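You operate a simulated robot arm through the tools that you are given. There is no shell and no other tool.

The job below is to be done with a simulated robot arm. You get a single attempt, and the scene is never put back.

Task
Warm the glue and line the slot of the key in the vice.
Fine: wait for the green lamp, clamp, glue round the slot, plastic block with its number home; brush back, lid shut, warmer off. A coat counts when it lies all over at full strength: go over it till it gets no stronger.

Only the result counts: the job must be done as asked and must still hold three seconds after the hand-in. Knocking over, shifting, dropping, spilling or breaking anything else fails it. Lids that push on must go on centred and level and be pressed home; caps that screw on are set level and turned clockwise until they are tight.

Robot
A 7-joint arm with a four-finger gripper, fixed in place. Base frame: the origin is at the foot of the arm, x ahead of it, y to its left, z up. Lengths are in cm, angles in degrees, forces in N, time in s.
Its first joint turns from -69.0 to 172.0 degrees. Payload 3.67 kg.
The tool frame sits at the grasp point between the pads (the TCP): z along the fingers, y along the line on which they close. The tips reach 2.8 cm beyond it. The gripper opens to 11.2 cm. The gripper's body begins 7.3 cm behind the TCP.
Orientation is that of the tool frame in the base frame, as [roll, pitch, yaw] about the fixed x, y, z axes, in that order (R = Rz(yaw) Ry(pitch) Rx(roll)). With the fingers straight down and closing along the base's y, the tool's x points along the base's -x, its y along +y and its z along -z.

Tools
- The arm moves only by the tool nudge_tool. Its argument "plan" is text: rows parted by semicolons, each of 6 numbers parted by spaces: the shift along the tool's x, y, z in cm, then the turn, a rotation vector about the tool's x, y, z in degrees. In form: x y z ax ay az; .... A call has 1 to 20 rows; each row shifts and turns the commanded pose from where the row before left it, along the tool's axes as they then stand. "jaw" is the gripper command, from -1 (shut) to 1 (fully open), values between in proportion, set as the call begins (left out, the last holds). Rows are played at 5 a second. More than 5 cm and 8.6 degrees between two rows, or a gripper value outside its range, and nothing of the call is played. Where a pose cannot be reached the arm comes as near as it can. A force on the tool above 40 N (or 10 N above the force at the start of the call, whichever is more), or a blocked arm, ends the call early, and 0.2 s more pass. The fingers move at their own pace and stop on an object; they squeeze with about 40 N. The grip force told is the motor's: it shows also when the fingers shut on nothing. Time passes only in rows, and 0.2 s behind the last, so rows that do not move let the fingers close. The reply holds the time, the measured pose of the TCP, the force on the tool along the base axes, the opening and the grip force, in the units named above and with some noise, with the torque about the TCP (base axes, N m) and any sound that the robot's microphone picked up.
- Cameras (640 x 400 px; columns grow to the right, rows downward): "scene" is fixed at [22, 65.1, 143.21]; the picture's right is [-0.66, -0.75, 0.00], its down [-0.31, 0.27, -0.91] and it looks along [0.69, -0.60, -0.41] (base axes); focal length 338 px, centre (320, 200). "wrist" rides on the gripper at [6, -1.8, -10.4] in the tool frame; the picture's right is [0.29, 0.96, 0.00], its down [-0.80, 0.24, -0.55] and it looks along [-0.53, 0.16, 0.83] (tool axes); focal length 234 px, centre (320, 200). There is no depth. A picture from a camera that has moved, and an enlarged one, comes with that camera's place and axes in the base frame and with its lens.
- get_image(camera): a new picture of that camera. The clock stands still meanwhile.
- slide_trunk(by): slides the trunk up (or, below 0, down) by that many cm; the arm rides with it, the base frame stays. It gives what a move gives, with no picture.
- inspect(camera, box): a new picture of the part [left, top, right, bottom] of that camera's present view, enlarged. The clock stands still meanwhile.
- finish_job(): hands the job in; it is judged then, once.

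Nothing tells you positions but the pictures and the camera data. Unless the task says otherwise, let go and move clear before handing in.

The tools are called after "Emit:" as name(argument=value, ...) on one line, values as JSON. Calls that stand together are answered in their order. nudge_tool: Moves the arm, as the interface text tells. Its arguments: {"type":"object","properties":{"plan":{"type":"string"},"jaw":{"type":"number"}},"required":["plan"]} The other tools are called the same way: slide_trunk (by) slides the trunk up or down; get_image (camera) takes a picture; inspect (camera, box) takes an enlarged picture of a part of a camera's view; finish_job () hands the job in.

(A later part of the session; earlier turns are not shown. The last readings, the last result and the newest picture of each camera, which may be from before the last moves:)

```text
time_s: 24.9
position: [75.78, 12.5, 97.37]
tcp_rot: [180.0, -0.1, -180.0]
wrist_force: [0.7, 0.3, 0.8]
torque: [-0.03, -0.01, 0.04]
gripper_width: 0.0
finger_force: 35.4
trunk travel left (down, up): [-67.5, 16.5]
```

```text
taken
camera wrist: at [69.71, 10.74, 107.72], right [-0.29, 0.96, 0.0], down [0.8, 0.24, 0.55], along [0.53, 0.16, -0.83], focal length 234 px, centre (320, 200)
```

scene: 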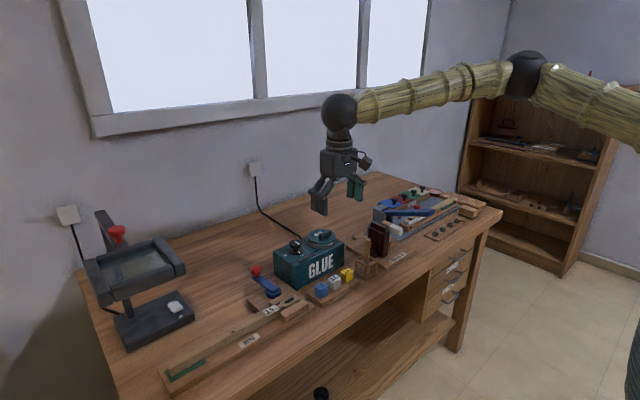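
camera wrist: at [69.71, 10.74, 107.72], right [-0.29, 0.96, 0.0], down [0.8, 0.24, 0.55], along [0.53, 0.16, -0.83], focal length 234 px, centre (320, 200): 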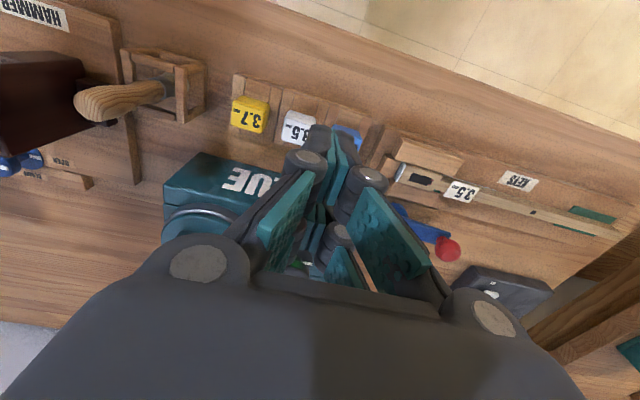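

Emit:
nudge_tool(plan="2.36 -3.7 -1.12 0 0 0; 2.36 -3.7 -1.12 0 0 0; 2.36 -3.7 -1.12 0 0 0; 2.36 -3.7 -1.12 0 0 0; 2.36 -3.7 -1.12 0 0 0; 0 0 0 0 0 0", jaw=1)

Emit:
get_image(camera="wrist")

Emit:
inspect(camera="wrist", box=[200, 60, 420, 230])

```text
time_s: 26.3
position: [64.03, -5.95, 102.9]
tcp_rot: [180.0, 0.1, -179.9]
wrist_force: [0.6, 0.2, -0.3]
torque: [-0.01, -0.02, -0.02]
gripper_width: 11.2
finger_force: 0.0
trunk travel left (down, up): [-67.5, 16.5]
```

```text
taken
camera wrist: at [57.87, -7.71, 113.19], right [-0.29, 0.96, 0.0], down [0.8, 0.24, 0.55], along [0.53, 0.16, -0.83], focal length 234 px, centre (320, 200)
```

wrist: 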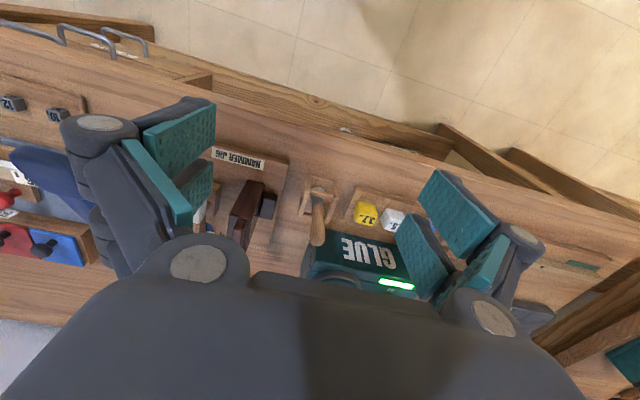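

```text
2.35 times, centred on (310, 145) of wrist
camera zoom: at [57.87, -7.71, 113.19], right [-0.29, 0.96, 0.0], down [0.8, 0.24, 0.55], along [0.53, 0.16, -0.83], focal length 551 px, centre (344, 329)
```

zoom: 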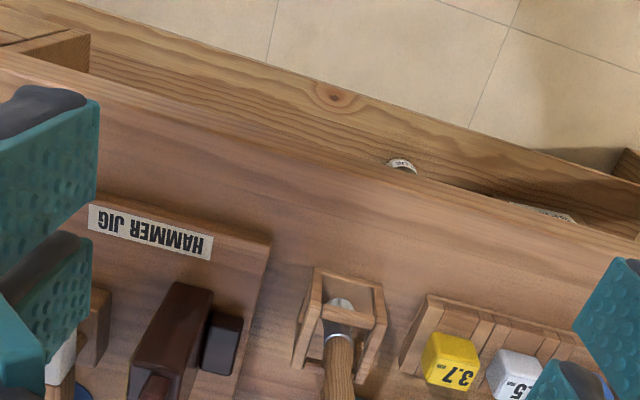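

I place the brush handle top near (77.1, −2.4, 92), with a cage of about 5 cm around it. The lid can rest on the free bench left of the lever, near (86.5, 40). Next I'll look at the lid closely from in front of the warmer.

Emit:
nudge_tool(plan="-2.4 1.5 -1.0 0 0 0; -2.4 1.5 -1.0 0 0 0; -2.4 1.5 -1 0 0 0; -2.4 1.5 -1 0 0 0; 0 0 -4 0 0 0; 0 0 -4 0 0 0; 0 0 0 0 0 0")

Emit:
slide_trunk(by=-12)

Emit:
get_image(camera="wrist")

Emit:
get_image(camera="scene")

```text
time_s: 27.9
position: [73.65, 0.06, 115.13]
tcp_rot: [180.0, 0.2, -179.9]
wrist_force: [0.0, 0.5, -0.3]
torque: [-0.01, -0.01, 0.01]
gripper_width: 11.2
finger_force: 0.1
trunk travel left (down, up): [-67.5, 16.5]
```

```text
time_s: 29.4
position: [73.53, -0.05, 103.08]
tcp_rot: [179.9, 0.1, -179.9]
wrist_force: [0.3, -0.3, 0.5]
torque: [0.01, 0.02, 0.0]
gripper_width: 11.18
finger_force: 0.0
trunk travel left (down, up): [-55.5, 28.5]
```

```text
taken
camera wrist: at [67.42, -1.84, 113.45], right [-0.29, 0.96, 0.0], down [0.8, 0.24, 0.56], along [0.53, 0.16, -0.83], focal length 234 px, centre (320, 200)
```

wrist: 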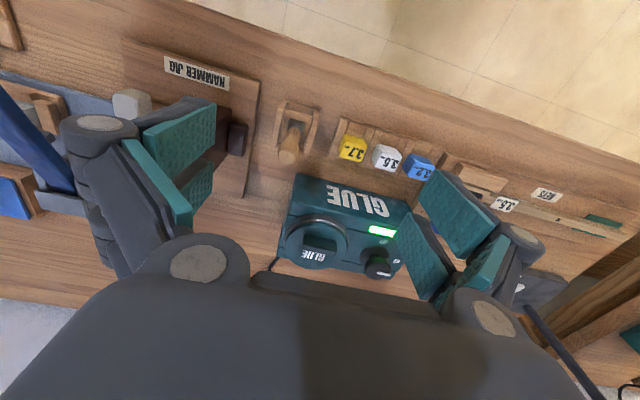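

```text
taken
```

scene: 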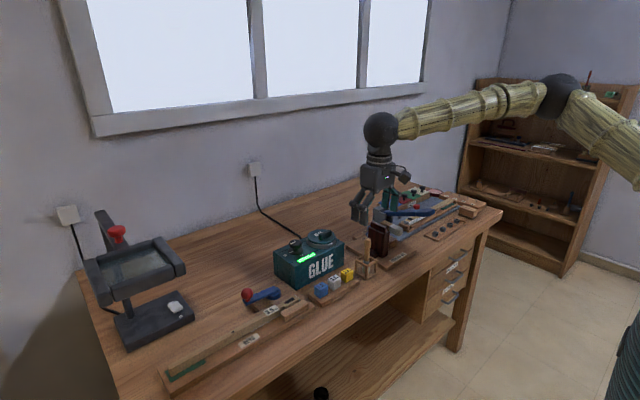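

Emit:
inspect(camera="wrist", box=[260, 160, 420, 290])

Emit:
inspect(camera="scene", box=[270, 215, 350, 270])

Emit:
inspect(camera="wrist", box=[250, 80, 350, 180])

Emit:
inspect(camera="scene", box=[340, 220, 400, 290])

```text
3.08 times, centred on (340, 225) of wrist
camera zoom: at [67.42, -1.84, 113.45], right [-0.29, 0.96, 0.0], down [0.8, 0.24, 0.56], along [0.53, 0.16, -0.83], focal length 720 px, centre (258, 123)
```

zoom: 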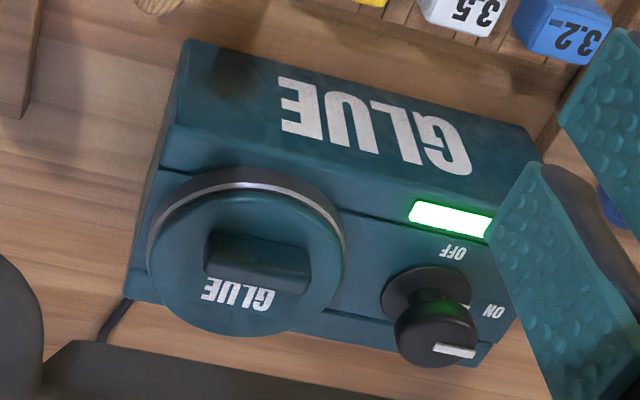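

```text
7.27 times, centred on (310, 242) of scene
camera zoom: at [22.0, 65.1, 143.21], right [-0.66, -0.75, 0.0], down [-0.31, 0.27, -0.91], along [0.69, -0.6, -0.41], focal length 2458 px, centre (393, -109)
```

zoom: 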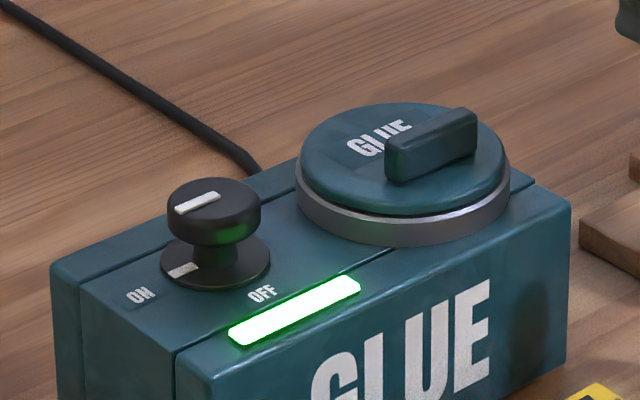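

```text
4.00 times, centred on (300, 130) of wrist
camera zoom: at [67.42, -1.84, 113.45], right [-0.29, 0.96, 0.0], down [0.8, 0.24, 0.56], along [0.53, 0.16, -0.83], focal length 937 px, centre (400, 480)
```

zoom: 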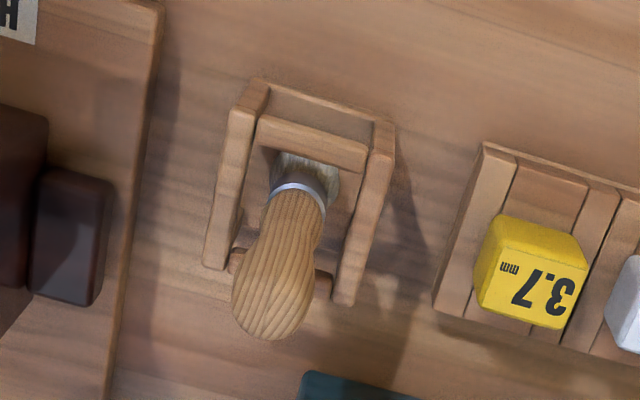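

```text
5.71 times, centred on (370, 255) of scene
camera zoom: at [22.0, 65.1, 143.21], right [-0.66, -0.75, 0.0], down [-0.31, 0.27, -0.91], along [0.69, -0.6, -0.41], focal length 1931 px, centre (34, -114)
```

zoom: 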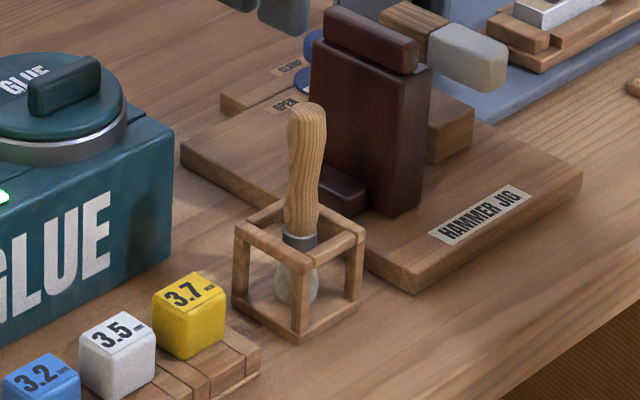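

The lid's bar runs along y, centred near (89.3, 4.4, 90.5). I'll turn the gripper so it closes along x and go above the lid.

Emit:
nudge_tool(plan="0 0 0 0 0 7.5; 0 0 0 0 0 7.5; 0 0 0 0 0 7.5; 0 0 0 0 0 7.5; 0 0 0 0 0 7.5; 0 0 0 0 0 7.5; 0 0 0 0 0 7.5; 0 0 0 0 0 7.5; 0 0 0 0 0 7.5; 0 0 0 0 0 7.5; 0 0 0 0 0 7.5; 0 0 0 0 0 7.5; 1.11 3.98 0.75 0 0 0; 1.11 3.98 0.75 0 0 0; 1.11 3.98 0.75 0 0 0; 1.11 3.98 0.75 0 0 0; 0 0 0 0 0 0", jaw=-0.2)

Emit:
get_image(camera="wrist")

Emit:
inspect(camera="scene", box=[250, 180, 370, 280])

```text
time_s: 33.0
position: [89.43, 4.29, 100.14]
tcp_rot: [179.9, -0.2, 90.0]
wrist_force: [-0.4, -0.1, -0.4]
torque: [0.0, 0.01, -0.03]
gripper_width: 4.48
finger_force: 0.1
trunk travel left (down, up): [-55.5, 28.5]
```

```text
taken
camera wrist: at [87.5, 10.29, 110.54], right [0.96, 0.29, 0.0], down [0.24, -0.8, 0.55], along [0.16, -0.53, -0.83], focal length 234 px, centre (320, 200)
```

wrist: 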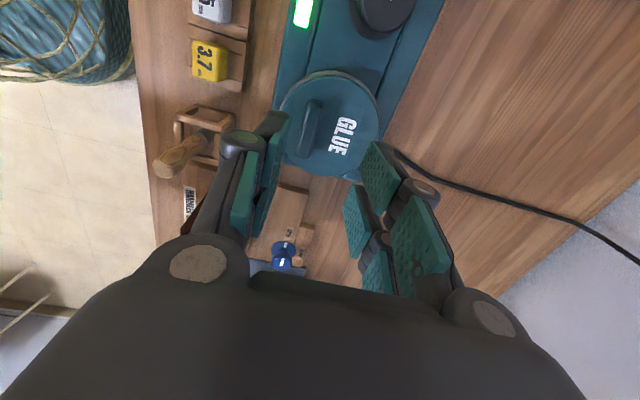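

```text
4.00 times, centred on (310, 230) of scene
camera zoom: at [22.0, 65.1, 143.21], right [-0.66, -0.75, 0.0], down [-0.31, 0.27, -0.91], along [0.69, -0.6, -0.41], focal length 1352 px, centre (360, 80)
```

zoom: 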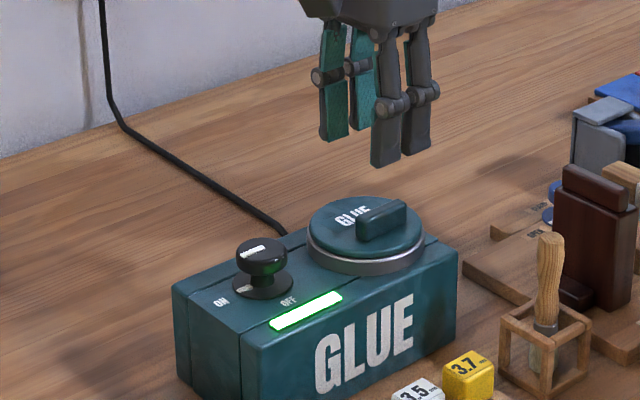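

Emit:
inspect(camera="wrist", box=[260, 60, 400, 190])

```text
3.08 times, centred on (330, 125) of wrist
camera zoom: at [87.5, 10.29, 110.54], right [0.96, 0.29, 0.0], down [0.24, -0.8, 0.55], along [0.16, -0.53, -0.83], focal length 720 px, centre (289, 431)
```

zoom: 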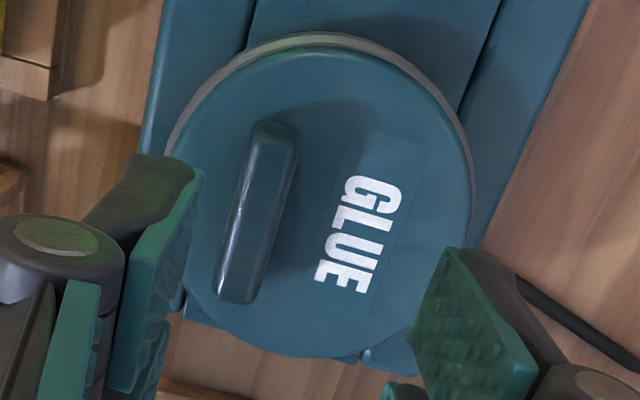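

The bar is offset toward −x, at about (88.4, 4.45, 91.5). I'll shift over it and descend so the tips stop just above the lid.

Emit:
nudge_tool(plan="0.15 -1.0 0 0 0 0; 0 0 3 0 0 0; 0 0 2.5 0 0 0; 0 0 1.6 0 0 0; 0 0 0 0 0 0")

Emit:
inspect(camera="scene", box=[270, 190, 350, 260])

Emit:
inspect(camera="wrist", box=[220, 60, 420, 220])

```text
time_s: 34.2
position: [88.3, 4.5, 93.2]
tcp_rot: [179.8, -0.1, 90.0]
wrist_force: [-0.3, 0.3, 10.2]
torque: [-0.09, -0.31, -0.04]
gripper_width: 4.58
finger_force: 1.0
trunk travel left (down, up): [-55.5, 28.5]
```

```text
5.71 times, centred on (310, 225) of scene
camera zoom: at [22.0, 65.1, 143.21], right [-0.66, -0.75, 0.0], down [-0.31, 0.27, -0.91], along [0.69, -0.6, -0.41], focal length 1931 px, centre (377, 57)
```

zoom: 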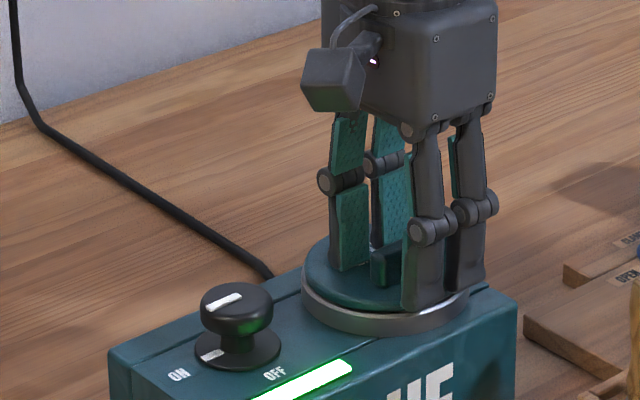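

```text
2.50 times, centred on (320, 140) of wrist
camera zoom: at [86.46, 10.55, 103.5], right [0.96, 0.29, 0.0], down [0.24, -0.8, 0.55], along [0.16, -0.53, -0.83], focal length 585 px, centre (320, 350)
```

zoom: 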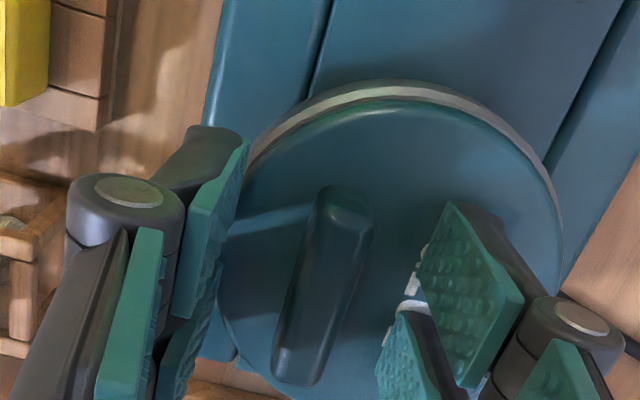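

The tips touch the lid top at TCP z≈93.2. I'll lift 0.3 cm and close on the bar.

Emit:
nudge_tool(plan="0 0 -0.4 0 0 0; 0 0 0 0 0 0")

Emit:
nudge_tool(plan="0 0 0 0 0 0; 0 0 0 0 0 0; 0 0 0 0 0 0", jaw=-1)

```text
time_s: 34.8
position: [88.4, 4.54, 93.41]
tcp_rot: [180.0, -0.1, 90.1]
wrist_force: [0.6, -0.6, 0.0]
torque: [-0.04, 0.0, -0.02]
gripper_width: 4.49
finger_force: 0.2
trunk travel left (down, up): [-55.5, 28.5]
```

```text
time_s: 35.6
position: [88.38, 4.65, 93.33]
tcp_rot: [-179.9, 0.0, 90.1]
wrist_force: [-2.8, 0.8, -3.0]
torque: [0.02, 0.07, -0.22]
gripper_width: 1.29
finger_force: 44.9
trunk travel left (down, up): [-55.5, 28.5]
```

Emit:
nudge_tool(plan="0 0 -0.3 0 0 0; 0 0 -0.3 0 0 0; 0 0 -0.4 0 0 0; 0 0 0 0 0 0")

Emit:
inspect(camera="scene", box=[270, 190, 350, 260])

Emit:
inspect(camera="wrist", box=[220, 60, 420, 220])

```text
time_s: 36.3
position: [88.38, 4.46, 93.28]
tcp_rot: [-179.7, 0.0, 90.1]
wrist_force: [6.2, 0.5, -13.7]
torque: [0.73, -0.35, -0.34]
gripper_width: 1.26
finger_force: 45.2
trunk travel left (down, up): [-55.5, 28.5]
stopped in row 3: the force on the tool passed its limit at 44 N (the readings are from after the stop); the commanded pose is now the measured one
```

```text
5.71 times, centred on (310, 225) of scene
camera zoom: at [22.0, 65.1, 143.21], right [-0.66, -0.75, 0.0], down [-0.31, 0.27, -0.91], along [0.69, -0.6, -0.41], focal length 1931 px, centre (377, 57)
```

zoom: 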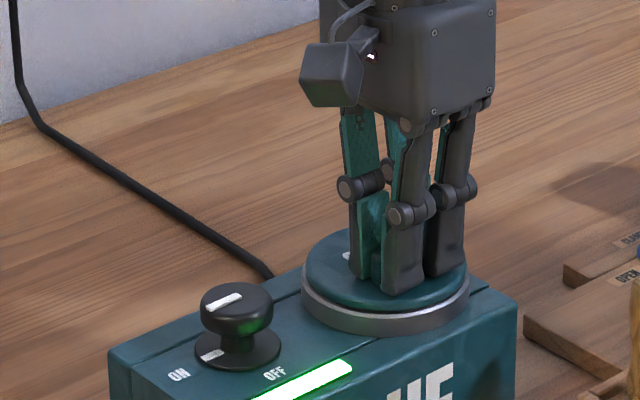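

```text
2.50 times, centred on (320, 140) of wrist
camera zoom: at [86.59, 10.52, 103.72], right [0.96, 0.29, -0.01], down [0.25, -0.8, 0.55], along [0.15, -0.53, -0.83], focal length 585 px, centre (320, 350)
```

zoom: 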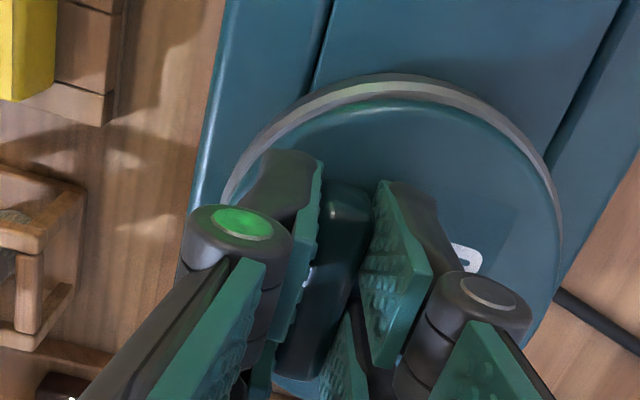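

The lid did not lift straight up with 44 N. I'll try a gentler pull and read the forces to find out how it opens.

Emit:
nudge_tool(plan="0 0 -0.2 0 0 0; 0 0 0 0 0 0; 0 0 0 0 0 0")

```text
time_s: 37.1
position: [88.44, 4.58, 93.39]
tcp_rot: [-179.4, 0.1, 90.2]
wrist_force: [-2.3, 0.4, -37.0]
torque: [0.28, -0.03, -0.54]
gripper_width: 1.28
finger_force: 44.9
trunk travel left (down, up): [-55.5, 28.5]
```

The pull is met rigidly with almost no turning moment. I'll let go, rise and study the lid's edge for a hinge or catch.

Emit:
nudge_tool(plan="0 0 0.2 0 0 0; 0 0 0 0 0 0")

Emit:
nudge_tool(plan="0 0 0 0 0 0; 0 0 0 0 0 0; 0 0 -3 0 0 0; 0 0 -4 0 0 0; 0 0 -4 0 0 0; 0 0 0 0 0 0", jaw=-0.2)

Emit:
inspect(camera="scene", box=[295, 220, 350, 255])

Emit:
get_image(camera="wrist")

```text
time_s: 37.7
position: [88.42, 4.59, 93.38]
tcp_rot: [-179.5, 0.1, 90.2]
wrist_force: [-5.3, -1.4, -33.8]
torque: [-0.76, 0.1, -0.49]
gripper_width: 1.28
finger_force: 45.2
trunk travel left (down, up): [-55.5, 28.5]
```

```text
time_s: 39.1
position: [88.47, 4.81, 104.72]
tcp_rot: [-179.6, 0.0, 90.2]
wrist_force: [0.7, -0.5, -0.3]
torque: [0.02, 0.02, 0.0]
gripper_width: 4.48
finger_force: 0.1
trunk travel left (down, up): [-55.5, 28.5]
```

```text
11.43 times, centred on (322, 238) of scene
camera zoom: at [22.0, 65.1, 143.21], right [-0.66, -0.75, 0.0], down [-0.31, 0.27, -0.91], along [0.69, -0.6, -0.41], focal length 3862 px, centre (291, -229)
```

zoom: 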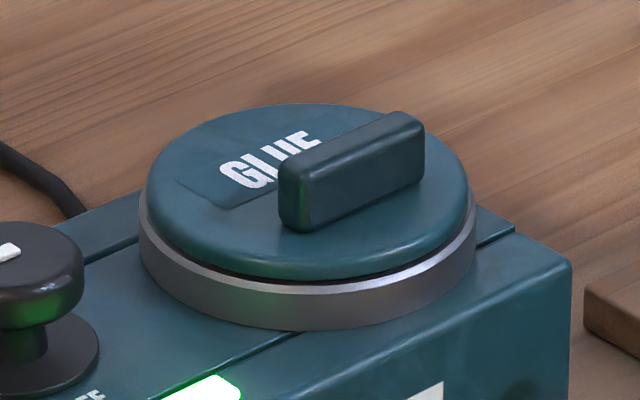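

```text
taken
camera wrist: at [86.61, 10.68, 114.97], right [0.96, 0.29, -0.01], down [0.25, -0.8, 0.55], along [0.16, -0.53, -0.83], focal length 234 px, centre (320, 200)
```

wrist: 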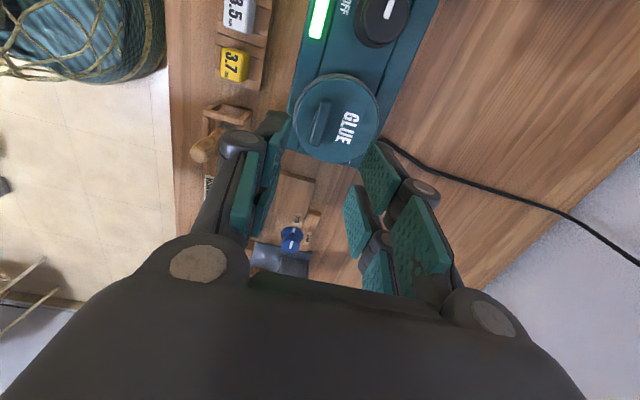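

There's no visible hinge, but the bar is off-centre and I need to know how the lid opens. I'll view its back edge from the +y side.

Emit:
nudge_tool(plan="0 0 0 -0.4 0 0.2; 3.1 2.5 1.85 0 0 0; 3.1 2.5 1.85 0 0 0; 0 0 0 0 0 0")

Emit:
get_image(camera="wrist")

Emit:
inspect(camera="wrist", box=[180, 0, 380, 160])

```text
time_s: 40.1
position: [93.35, 10.94, 101.06]
tcp_rot: [179.9, 0.0, 90.0]
wrist_force: [-0.4, -0.6, 0.2]
torque: [0.01, 0.01, 0.02]
gripper_width: 4.5
finger_force: 0.0
trunk travel left (down, up): [-55.5, 28.5]
```

```text
taken
camera wrist: at [91.45, 16.89, 111.33], right [0.96, 0.29, 0.0], down [0.24, -0.8, 0.55], along [0.16, -0.53, -0.83], focal length 234 px, centre (320, 200)
```

wrist: 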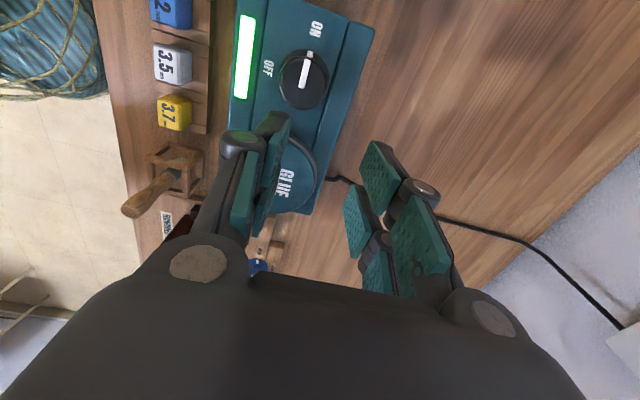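

```text
2.50 times, centred on (280, 80) of wrist
camera zoom: at [91.45, 16.89, 111.33], right [0.96, 0.29, 0.0], down [0.24, -0.8, 0.55], along [0.16, -0.53, -0.83], focal length 585 px, centre (420, 500)
```

zoom: 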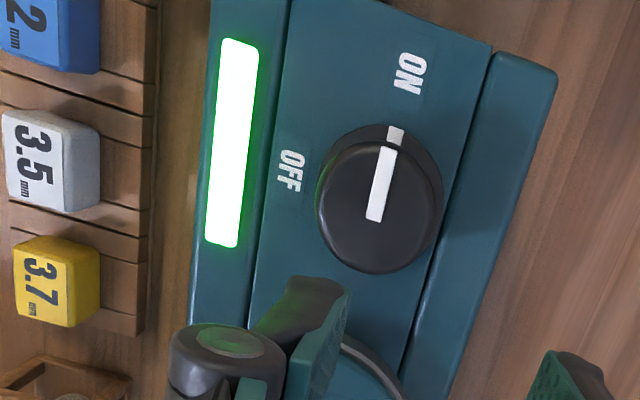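

Emit:
inspect(camera="wrist", box=[240, 110, 380, 230])

```text
3.33 times, centred on (310, 170) of wrist
camera zoom: at [91.45, 16.89, 111.33], right [0.96, 0.29, 0.0], down [0.24, -0.8, 0.55], along [0.16, -0.53, -0.83], focal length 781 px, centre (353, 300)
```

zoom: 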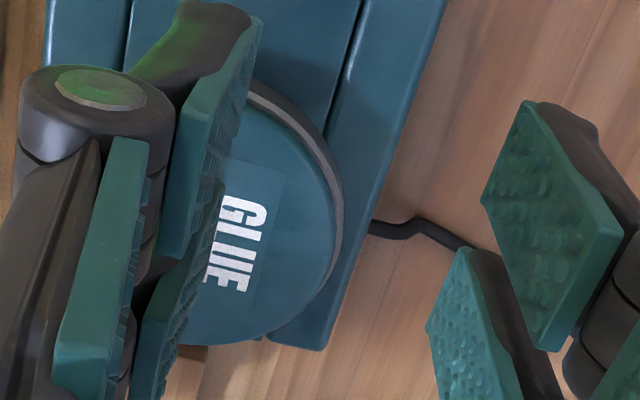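

The lid's lettering sits about 4° anticlockwise of the housing, so it looks like a separate lid rather than a hinged one. I'll re-grip the bar with matching yaw and test whether it twists.

Emit:
nudge_tool(plan="-3.2 -2.48 -1 0 0 -1.9; -3.2 -2.48 -1 0 0 -2; 0 0 3 0 0 0; 0 0 3 0 0 0; 0 0 2 0 0 0; 0 0 1.4 0 0 0; 0 0 0 0 0 0")

Emit:
inspect(camera="wrist", box=[220, 60, 420, 220])

```text
time_s: 41.7
position: [88.57, 4.33, 93.5]
tcp_rot: [179.9, 0.1, 93.8]
wrist_force: [-0.7, 0.0, 1.1]
torque: [0.01, 0.01, 0.0]
gripper_width: 4.46
finger_force: 0.0
trunk travel left (down, up): [-55.5, 28.5]
```

```text
2.50 times, centred on (320, 140) of wrist
camera zoom: at [86.18, 10.16, 103.88], right [0.94, 0.35, 0.0], down [0.29, -0.78, 0.56], along [0.2, -0.52, -0.83], focal length 585 px, centre (320, 350)
```

zoom: 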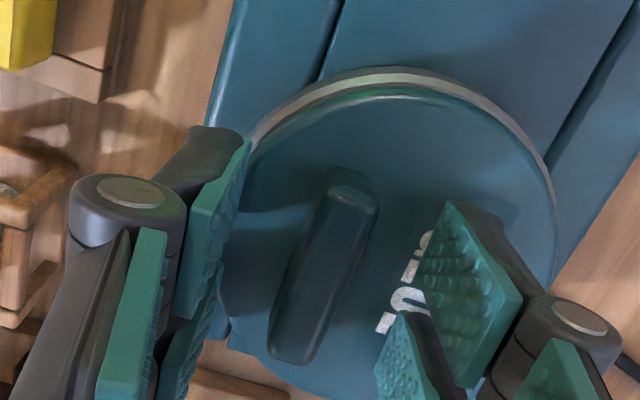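

Emit:
nudge_tool(plan="0 0 0 0 0 0; 0 0 0 0 0 0; 0 0 0 0 0 0; 0 0 0 0 0 0", jaw=-1)

```text
time_s: 42.7
position: [88.53, 4.23, 93.52]
tcp_rot: [179.9, 0.1, 93.8]
wrist_force: [-12.2, 0.1, -4.9]
torque: [0.01, 0.3, -2.03]
gripper_width: 1.54
finger_force: 44.9
trunk travel left (down, up): [-55.5, 28.5]
```

That yaw was the wrong way (−2 N·m twist), so the bar is square to the housing. I'll open, turn back to yaw 89.5, re-grip, then test small sideways and twisting moves.

Emit:
nudge_tool(plan="0 0 0 0 0 0; 0 0 0 0 0 2.2; 0 0 0 0 0 2.2; 0.2 0 0 0 0 0; 0 0 0 0 0 0", jaw=-0.4)

Emit:
nudge_tool(plan="0 0 0 0 0 0; 0 0 0 0 0 0; 0 0 0 0 0 0; 0 0 0 0 0 0", jaw=-1)

```text
time_s: 43.9
position: [88.5, 4.4, 93.53]
tcp_rot: [179.9, 0.1, 89.4]
wrist_force: [-0.5, 0.9, -0.4]
torque: [-0.02, 0.03, 0.0]
gripper_width: 3.38
finger_force: 0.1
trunk travel left (down, up): [-55.5, 28.5]
```

```text
time_s: 44.9
position: [88.49, 4.53, 93.62]
tcp_rot: [179.9, 0.0, 89.6]
wrist_force: [-10.6, -1.1, -4.6]
torque: [-0.1, 0.32, 1.26]
gripper_width: 1.29
finger_force: 45.2
trunk travel left (down, up): [-55.5, 28.5]
```

Emit:
nudge_tool(plan="0 -0.1 0 0 0 -0.4; 0 0 0 0 0 0")

Emit:
nudge_tool(plan="0 0.2 0 0 0 0; 0 0 0 0 0 0; 0 0 0 0 0 0")

Emit:
nudge_tool(plan="0 -0.4 0 0 0 0; 0 0 0 0 0 0; 0 0 0 0 0 0")

Emit:
nudge_tool(plan="0.3 0.2 0 0 0 0; 0 0 0 0 0 0; 0 0 0 0 0 0")

Emit:
nudge_tool(plan="-0.6 0 0 0 0 0; 0 0 0 0 0 0; 0 0 0 0 0 0")

```text
time_s: 45.5
position: [88.44, 4.42, 93.5]
tcp_rot: [179.9, 0.0, 89.7]
wrist_force: [-4.0, 0.9, -4.5]
torque: [-0.09, 0.07, 0.39]
gripper_width: 1.29
finger_force: 45.2
trunk travel left (down, up): [-55.5, 28.5]
```

```text
time_s: 46.3
position: [88.37, 4.56, 93.51]
tcp_rot: [-180.0, 0.1, 89.9]
wrist_force: [-27.6, -1.2, -11.3]
torque: [0.56, 0.72, 0.2]
gripper_width: 1.27
finger_force: 45.3
trunk travel left (down, up): [-55.5, 28.5]
```

```text
time_s: 47.1
position: [88.43, 4.35, 93.45]
tcp_rot: [179.8, 0.0, 89.8]
wrist_force: [8.3, 0.6, -5.0]
torque: [-0.83, -0.28, 0.55]
gripper_width: 1.28
finger_force: 45.3
trunk travel left (down, up): [-55.5, 28.5]
```

```text
time_s: 47.9
position: [88.37, 4.53, 93.57]
tcp_rot: [179.9, 0.1, 89.7]
wrist_force: [-9.0, -25.2, -3.7]
torque: [-0.86, 0.27, 0.37]
gripper_width: 1.28
finger_force: 45.0
trunk travel left (down, up): [-55.5, 28.5]
```

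```text
time_s: 48.7
position: [88.43, 4.19, 93.46]
tcp_rot: [179.9, 0.0, 89.9]
wrist_force: [-0.4, 0.9, -5.6]
torque: [1.35, 0.02, 0.21]
gripper_width: 1.31
finger_force: 44.7
trunk travel left (down, up): [-55.5, 28.5]
```

Emit:
inspect(camera="wrist", box=[220, 60, 420, 220])

Emit:
inspect(camera="scene", box=[270, 190, 350, 260])

```text
2.50 times, centred on (320, 140) of wrist
camera zoom: at [86.51, 10.2, 103.85], right [0.96, 0.29, 0.0], down [0.24, -0.8, 0.55], along [0.16, -0.53, -0.83], focal length 585 px, centre (320, 350)
```

zoom: 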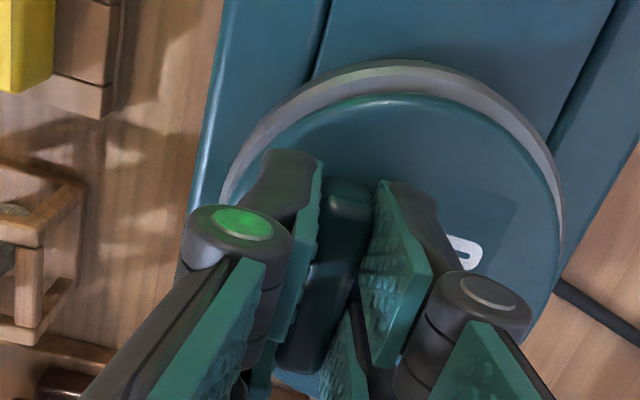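

```text
5.71 times, centred on (310, 225) of scene
camera zoom: at [22.0, 65.1, 143.21], right [-0.66, -0.75, 0.0], down [-0.31, 0.27, -0.91], along [0.69, -0.6, -0.41], focal length 1931 px, centre (377, 57)
```

zoom: 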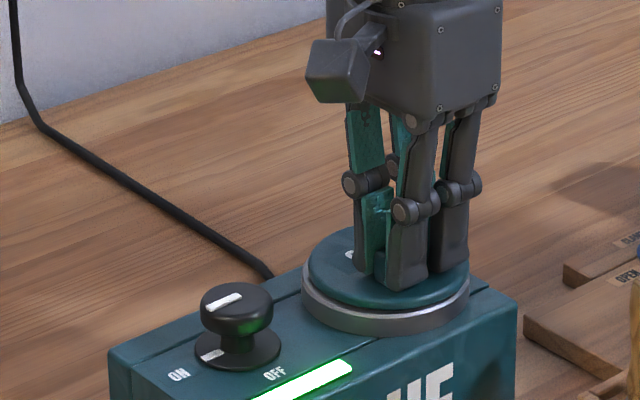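

Emit:
inspect(camera="scene", box=[295, 220, 350, 255])

```text
11.43 times, centred on (322, 238) of scene
camera zoom: at [22.0, 65.1, 143.21], right [-0.66, -0.75, 0.0], down [-0.31, 0.27, -0.91], along [0.69, -0.6, -0.41], focal length 3862 px, centre (291, -229)
```

zoom: 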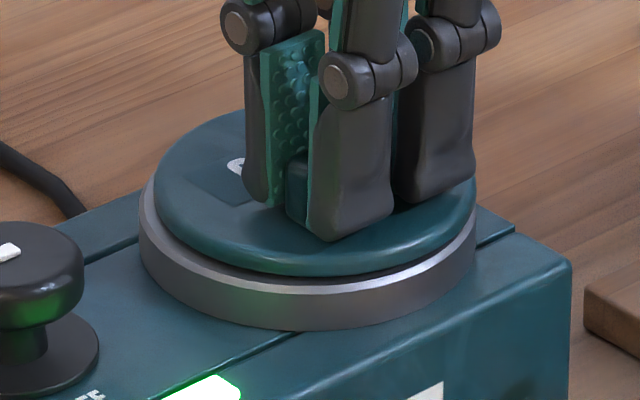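

The lid has shifted slightly under the sideways test, so it seems to be a push-on lid with a little play. I'll bring the tool back to centre and pull up in small steps, watching the force.

Emit:
nudge_tool(plan="0.2 0 0 0 0 0; 0 0 -0.1 0 0 0; 0 0 -0.1 0 0 0; 0 0 0 0 0 0")

Emit:
inspect(camera="scene", box=[295, 220, 350, 255])

```text
time_s: 49.7
position: [88.43, 4.39, 93.54]
tcp_rot: [-180.0, 0.1, 90.0]
wrist_force: [-6.8, 0.7, -17.4]
torque: [0.86, 0.12, 0.26]
gripper_width: 1.28
finger_force: 45.0
trunk travel left (down, up): [-55.5, 28.5]
```

```text
11.43 times, centred on (322, 238) of scene
camera zoom: at [22.0, 65.1, 143.21], right [-0.66, -0.75, 0.0], down [-0.31, 0.27, -0.91], along [0.69, -0.6, -0.41], focal length 3862 px, centre (291, -229)
```

zoom: 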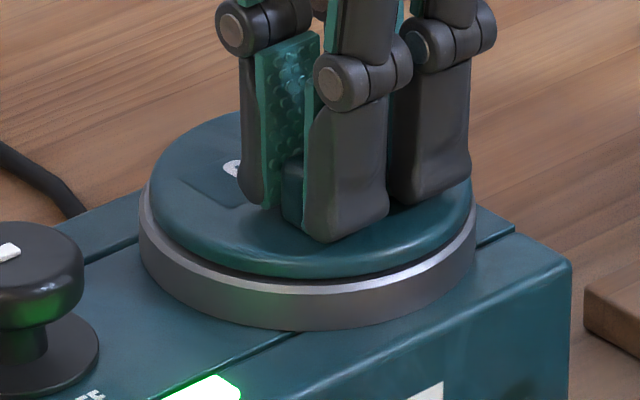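

The lid moves a little sideways with the tool but is held down. I'll test twisting it anticlockwise about the lid's centre, as for a screw-on lid.

Emit:
nudge_tool(plan="0 0 0.2 0 0 0; -0.067 0 0 0 0 -2; -0.067 0 0 0 0 -2; 0 0 0 0 0 0")

Emit:
inspect(camera="scene", box=[295, 220, 350, 255])

```text
time_s: 50.7
position: [88.43, 4.31, 93.58]
tcp_rot: [179.9, 0.1, 93.8]
wrist_force: [-12.4, 0.9, -11.2]
torque: [0.15, 0.3, -2.03]
gripper_width: 1.56
finger_force: 45.3
trunk travel left (down, up): [-55.5, 28.5]
```

```text
11.43 times, centred on (322, 238) of scene
camera zoom: at [22.0, 65.1, 143.21], right [-0.66, -0.75, 0.0], down [-0.31, 0.27, -0.91], along [0.69, -0.6, -0.41], focal length 3862 px, centre (291, -229)
```

zoom: 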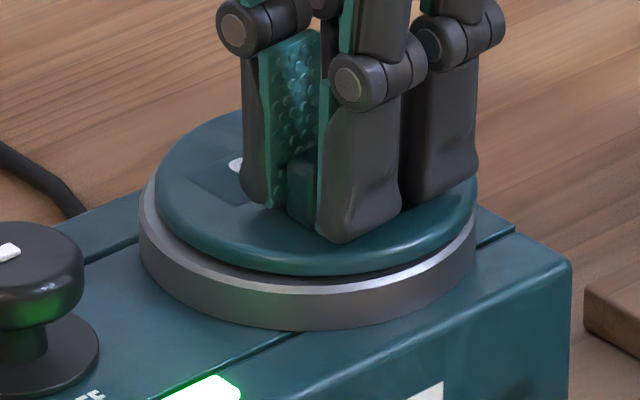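

Twisting is resisted too. I'll turn back, release to relax everything and compare how the lid rests now with how it rested before.

Emit:
nudge_tool(plan="0.067 0 0 0 0 2; 0.067 0 0 0 0 2; 0 0 0 0 0 0")

Emit:
nudge_tool(plan="0 0 0 0 0 0; 0 0 0 0 0 0; 0 0 0 0 0 0", jaw=-0.4)

Emit:
inspect(camera="scene", box=[295, 220, 350, 255])

Emit:
inspect(camera="wrist", box=[260, 60, 400, 180])

```text
time_s: 51.5
position: [88.43, 4.45, 93.67]
tcp_rot: [179.9, 0.1, 89.8]
wrist_force: [-9.2, 0.6, -8.7]
torque: [-0.04, 0.16, 0.38]
gripper_width: 1.3
finger_force: 45.2
trunk travel left (down, up): [-55.5, 28.5]
```

```text
time_s: 52.3
position: [88.34, 4.45, 93.49]
tcp_rot: [179.9, 0.1, 89.8]
wrist_force: [0.1, -1.4, -1.0]
torque: [0.04, 0.02, 0.02]
gripper_width: 3.37
finger_force: 0.1
trunk travel left (down, up): [-55.5, 28.5]
```

```text
11.43 times, centred on (322, 238) of scene
camera zoom: at [22.0, 65.1, 143.21], right [-0.66, -0.75, 0.0], down [-0.31, 0.27, -0.91], along [0.69, -0.6, -0.41], focal length 3862 px, centre (291, -229)
```

zoom: 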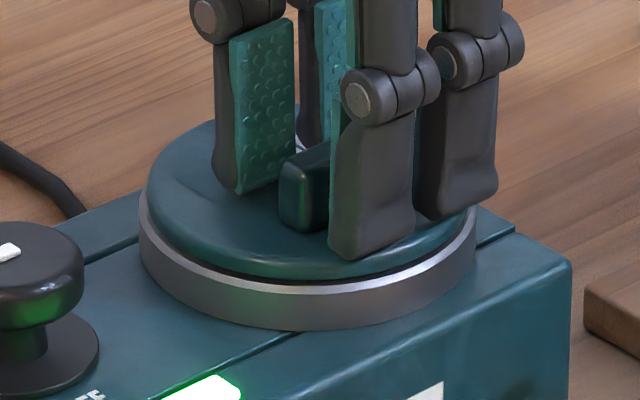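

```text
3.33 times, centred on (330, 120) of wrist
camera zoom: at [86.53, 10.38, 103.87], right [0.96, 0.29, 0.0], down [0.24, -0.8, 0.56], along [0.16, -0.53, -0.83], focal length 781 px, centre (287, 467)
```

zoom: 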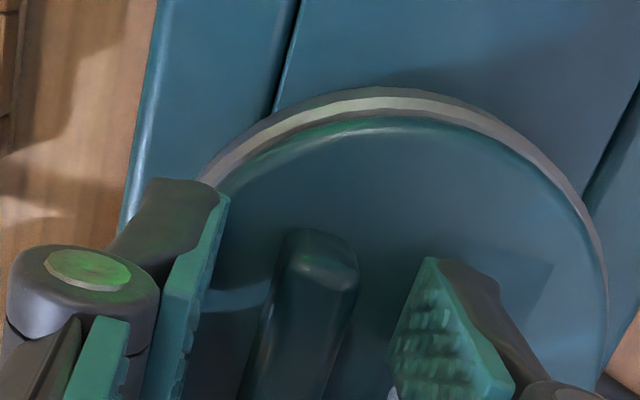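

The lid sprang back when released and had tilted with its −x side up, so it may hinge at the back (+x). I'll grip again and try to follow a hinge arc about its back edge.

Emit:
nudge_tool(plan="0 0.05 0.15 0 0 0; 0 0 0 0 0 0")

Emit:
nudge_tool(plan="0 0 0 0 0 0; 0 0 0 0 0 0; 0 0 0 0 0 0", jaw=-1)

Emit:
nudge_tool(plan="0 0.17 -0.28 2.5 0 0; 0 0.17 -0.28 2.5 0 0; 0 0 0 0 0 0")

Emit:
inspect(camera="scene", box=[295, 220, 350, 255])

```text
time_s: 52.9
position: [88.44, 4.36, 93.38]
tcp_rot: [179.9, 0.1, 89.8]
wrist_force: [0.1, -0.2, -0.3]
torque: [-0.02, -0.03, 0.02]
gripper_width: 3.38
finger_force: 0.0
trunk travel left (down, up): [-55.5, 28.5]
```

```text
time_s: 53.7
position: [88.45, 4.48, 93.41]
tcp_rot: [179.9, 0.1, 89.9]
wrist_force: [-7.0, -1.0, -2.4]
torque: [0.16, 0.14, 0.27]
gripper_width: 1.28
finger_force: 45.0
trunk travel left (down, up): [-55.5, 28.5]
```

```text
time_s: 54.4
position: [88.51, 4.41, 93.42]
tcp_rot: [-174.8, 0.2, 89.9]
wrist_force: [-1.9, -0.7, -5.5]
torque: [0.38, -0.72, -0.04]
gripper_width: 1.38
finger_force: 45.0
trunk travel left (down, up): [-55.5, 28.5]
stopped in row 3: the force on the tool passed its limit at 42 N (the readings are from after the stop); the commanded pose is now the measured one
```

```text
11.43 times, centred on (322, 238) of scene
camera zoom: at [22.0, 65.1, 143.21], right [-0.66, -0.75, 0.0], down [-0.31, 0.27, -0.91], along [0.69, -0.6, -0.41], focal length 3862 px, centre (291, -229)
```

zoom: 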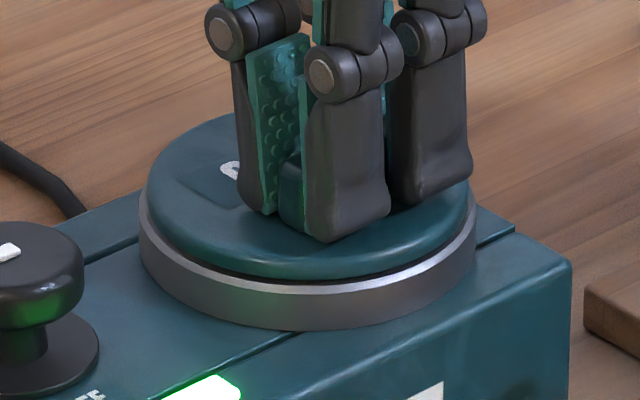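

That isn't the way either. But earlier, −y motion met almost no force while +y was blocked, so the lid may swing sideways. I'll release, level the tool and re-grip.

Emit:
nudge_tool(plan="0 0 0 0 0 0; 0 0 -0.2 -5.2 0 0; 0 0 0 0 0 0", jaw=-0.4)

Emit:
nudge_tool(plan="0 -0.07 0.15 0 0 0; 0 0 0 0 0 0")

Emit:
nudge_tool(plan="0 0 0 0 0 0; 0 0 0 0 0 0; 0 0 0 0 0 0", jaw=-1)

Emit:
nudge_tool(plan="-0.3 0 0 0 0 0; 0 0 0 0 0 0; 0 0 0 0 0 0")

Emit:
inspect(camera="scene", box=[295, 220, 350, 255])

Emit:
inspect(camera="wrist", box=[260, 60, 400, 180])

```text
time_s: 55.2
position: [88.65, 4.47, 93.79]
tcp_rot: [-180.0, 0.3, 89.9]
wrist_force: [0.3, 0.7, 0.5]
torque: [0.0, 0.01, -0.03]
gripper_width: 3.35
finger_force: 0.1
trunk travel left (down, up): [-55.5, 28.5]
```

```text
time_s: 55.8
position: [88.48, 4.43, 93.52]
tcp_rot: [-180.0, 0.2, 89.9]
wrist_force: [0.6, 0.3, -0.2]
torque: [-0.01, 0.02, -0.02]
gripper_width: 3.37
finger_force: 0.2
trunk travel left (down, up): [-55.5, 28.5]
```

```text
time_s: 56.6
position: [88.28, 4.51, 93.55]
tcp_rot: [180.0, 0.2, 89.9]
wrist_force: [-9.8, 0.1, -4.2]
torque: [0.16, 0.27, -0.06]
gripper_width: 1.27
finger_force: 44.9
trunk travel left (down, up): [-55.5, 28.5]
```

```text
time_s: 57.4
position: [88.37, 4.06, 93.62]
tcp_rot: [-179.9, 0.1, 90.0]
wrist_force: [-16.3, 0.0, -8.0]
torque: [0.13, 0.42, -0.03]
gripper_width: 1.28
finger_force: 45.6
trunk travel left (down, up): [-55.5, 28.5]
```

```text
11.43 times, centred on (322, 238) of scene
camera zoom: at [22.0, 65.1, 143.21], right [-0.66, -0.75, 0.0], down [-0.31, 0.27, -0.91], along [0.69, -0.6, -0.41], focal length 3862 px, centre (291, -229)
```

zoom: 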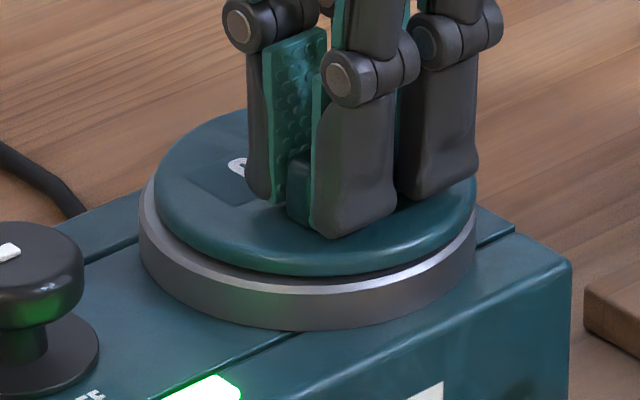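

```text
3.33 times, centred on (330, 120) of wrist
camera zoom: at [86.53, 10.15, 103.86], right [0.96, 0.29, 0.0], down [0.24, -0.8, 0.56], along [0.16, -0.53, -0.83], focal length 781 px, centre (287, 467)
```

zoom: 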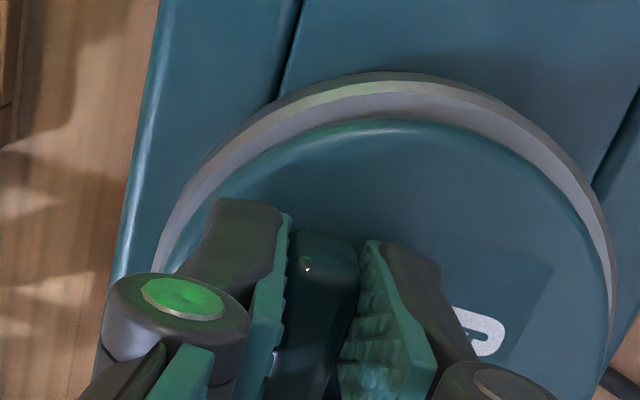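

The lid moves freely toward −y. I'll relieve the x force a little and continue toward −y.

Emit:
nudge_tool(plan="-0.3 -0.1 0.05 0 0 0; -0.3 0 0 0 0 0; 0 0 0 0 0 0")

Emit:
inspect(camera="wrist", box=[260, 60, 400, 180])

Emit:
inspect(camera="scene", box=[295, 220, 350, 255])

```text
time_s: 58.2
position: [88.42, 3.48, 93.68]
tcp_rot: [180.0, 0.1, 90.1]
wrist_force: [-9.0, 0.7, -3.5]
torque: [-0.33, 0.16, 0.09]
gripper_width: 1.27
finger_force: 45.1
trunk travel left (down, up): [-55.5, 28.5]
```

```text
3.33 times, centred on (330, 120) of wrist
camera zoom: at [86.51, 9.5, 103.86], right [0.96, 0.29, 0.0], down [0.24, -0.8, 0.56], along [0.16, -0.53, -0.83], focal length 781 px, centre (287, 467)
```

zoom: 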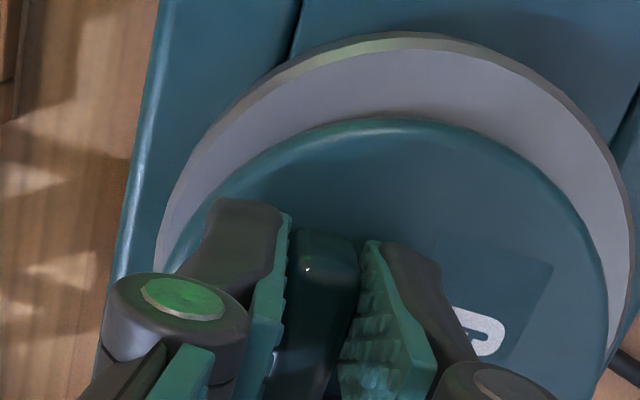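

```text
11.43 times, centred on (322, 238) of scene
camera zoom: at [22.0, 65.1, 143.21], right [-0.66, -0.75, 0.0], down [-0.31, 0.27, -0.91], along [0.69, -0.6, -0.41], focal length 3862 px, centre (291, -229)
```

zoom: 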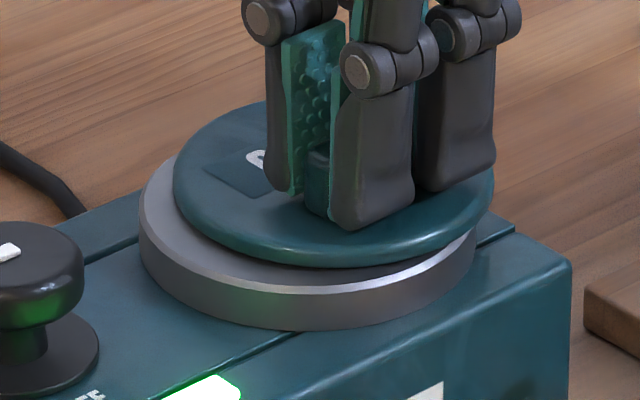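

It's a sliding lid: it slides off toward −y with almost no force. I'll keep sliding it open.

Emit:
nudge_tool(plan="-0.6 -0.05 0.02 0 0 0; -0.6 0 0 0 0 0; -0.6 0 0 0 0 0; -0.6 0 0 0 0 0; -0.6 0 0 0 0 0; 0 0 0 0 0 0")

Emit:
inspect(camera="scene", box=[280, 200, 380, 270])

Emit:
get_image(camera="wrist")

```text
time_s: 59.6
position: [88.47, 0.54, 93.66]
tcp_rot: [180.0, 0.2, 90.0]
wrist_force: [2.7, 0.3, 1.6]
torque: [0.02, -0.11, 0.02]
gripper_width: 1.31
finger_force: 44.6
trunk travel left (down, up): [-55.5, 28.5]
```

```text
5.71 times, centred on (330, 235) of scene
camera zoom: at [22.0, 65.1, 143.21], right [-0.66, -0.75, 0.0], down [-0.31, 0.27, -0.91], along [0.69, -0.6, -0.41], focal length 1931 px, centre (263, 0)
```

zoom: 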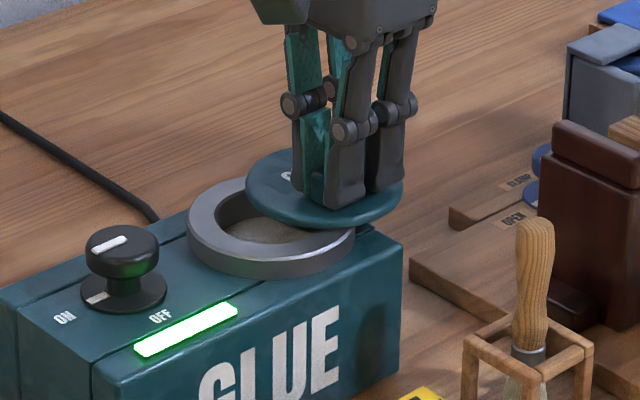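

```text
taken
camera wrist: at [86.51, 6.49, 103.86], right [0.96, 0.29, 0.0], down [0.24, -0.8, 0.56], along [0.16, -0.53, -0.83], focal length 234 px, centre (320, 200)
```

wrist: 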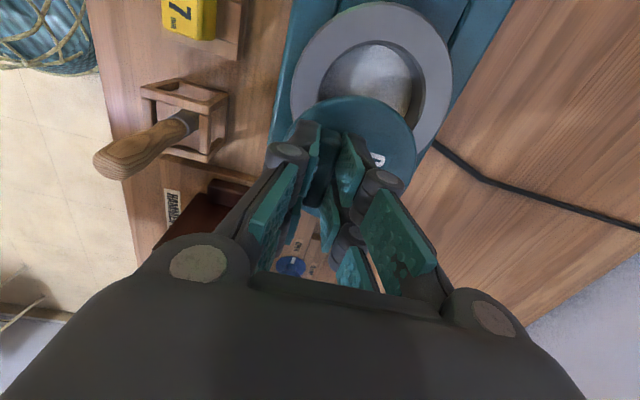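

The pot opening and glue are visible. I'll slide further until the opening is clear, watching for an end stop.

Emit:
nudge_tool(plan="-0.5 0 0 0 0 0; -0.5 0 0 0 0 0; -0.5 0 0 0 0 0; -0.5 0 0 0 0 0; -0.5 0 0 0 0 0; -0.4 0 0 0 0 0; 0 0 0 0 0 0")

Emit:
inspect(camera="scene", box=[280, 200, 380, 270])

Emit:
get_image(camera="wrist")

```text
time_s: 61.2
position: [88.48, -2.5, 93.59]
tcp_rot: [179.9, 0.2, 89.9]
wrist_force: [14.9, 0.1, 9.6]
torque: [-0.3, -0.41, 0.09]
gripper_width: 1.29
finger_force: 44.6
trunk travel left (down, up): [-55.5, 28.5]
```

```text
5.71 times, centred on (330, 235) of scene
camera zoom: at [22.0, 65.1, 143.21], right [-0.66, -0.75, 0.0], down [-0.31, 0.27, -0.91], along [0.69, -0.6, -0.41], focal length 1931 px, centre (263, 0)
```

zoom: 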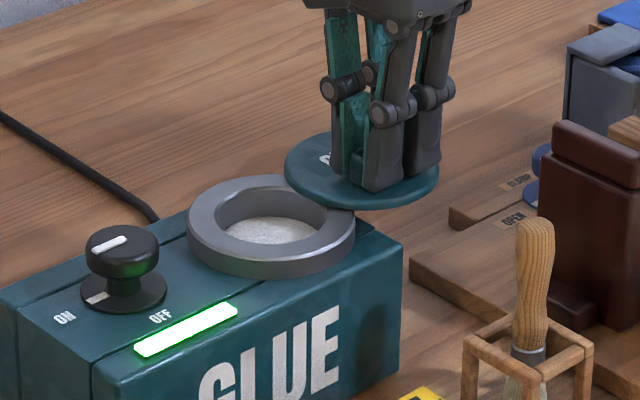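

```text
taken
camera wrist: at [86.5, 3.58, 103.87], right [0.96, 0.29, 0.0], down [0.24, -0.8, 0.56], along [0.16, -0.53, -0.83], focal length 234 px, centre (320, 200)
```

wrist: 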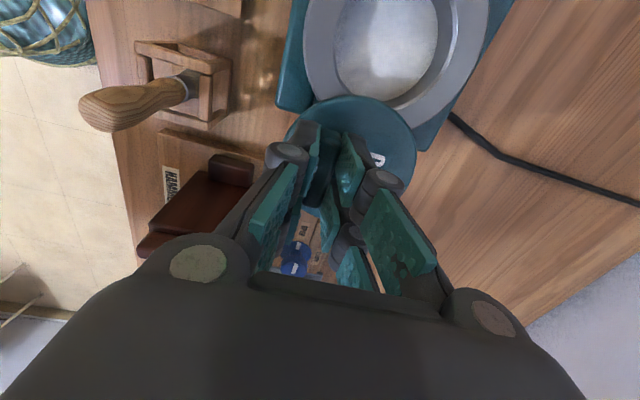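

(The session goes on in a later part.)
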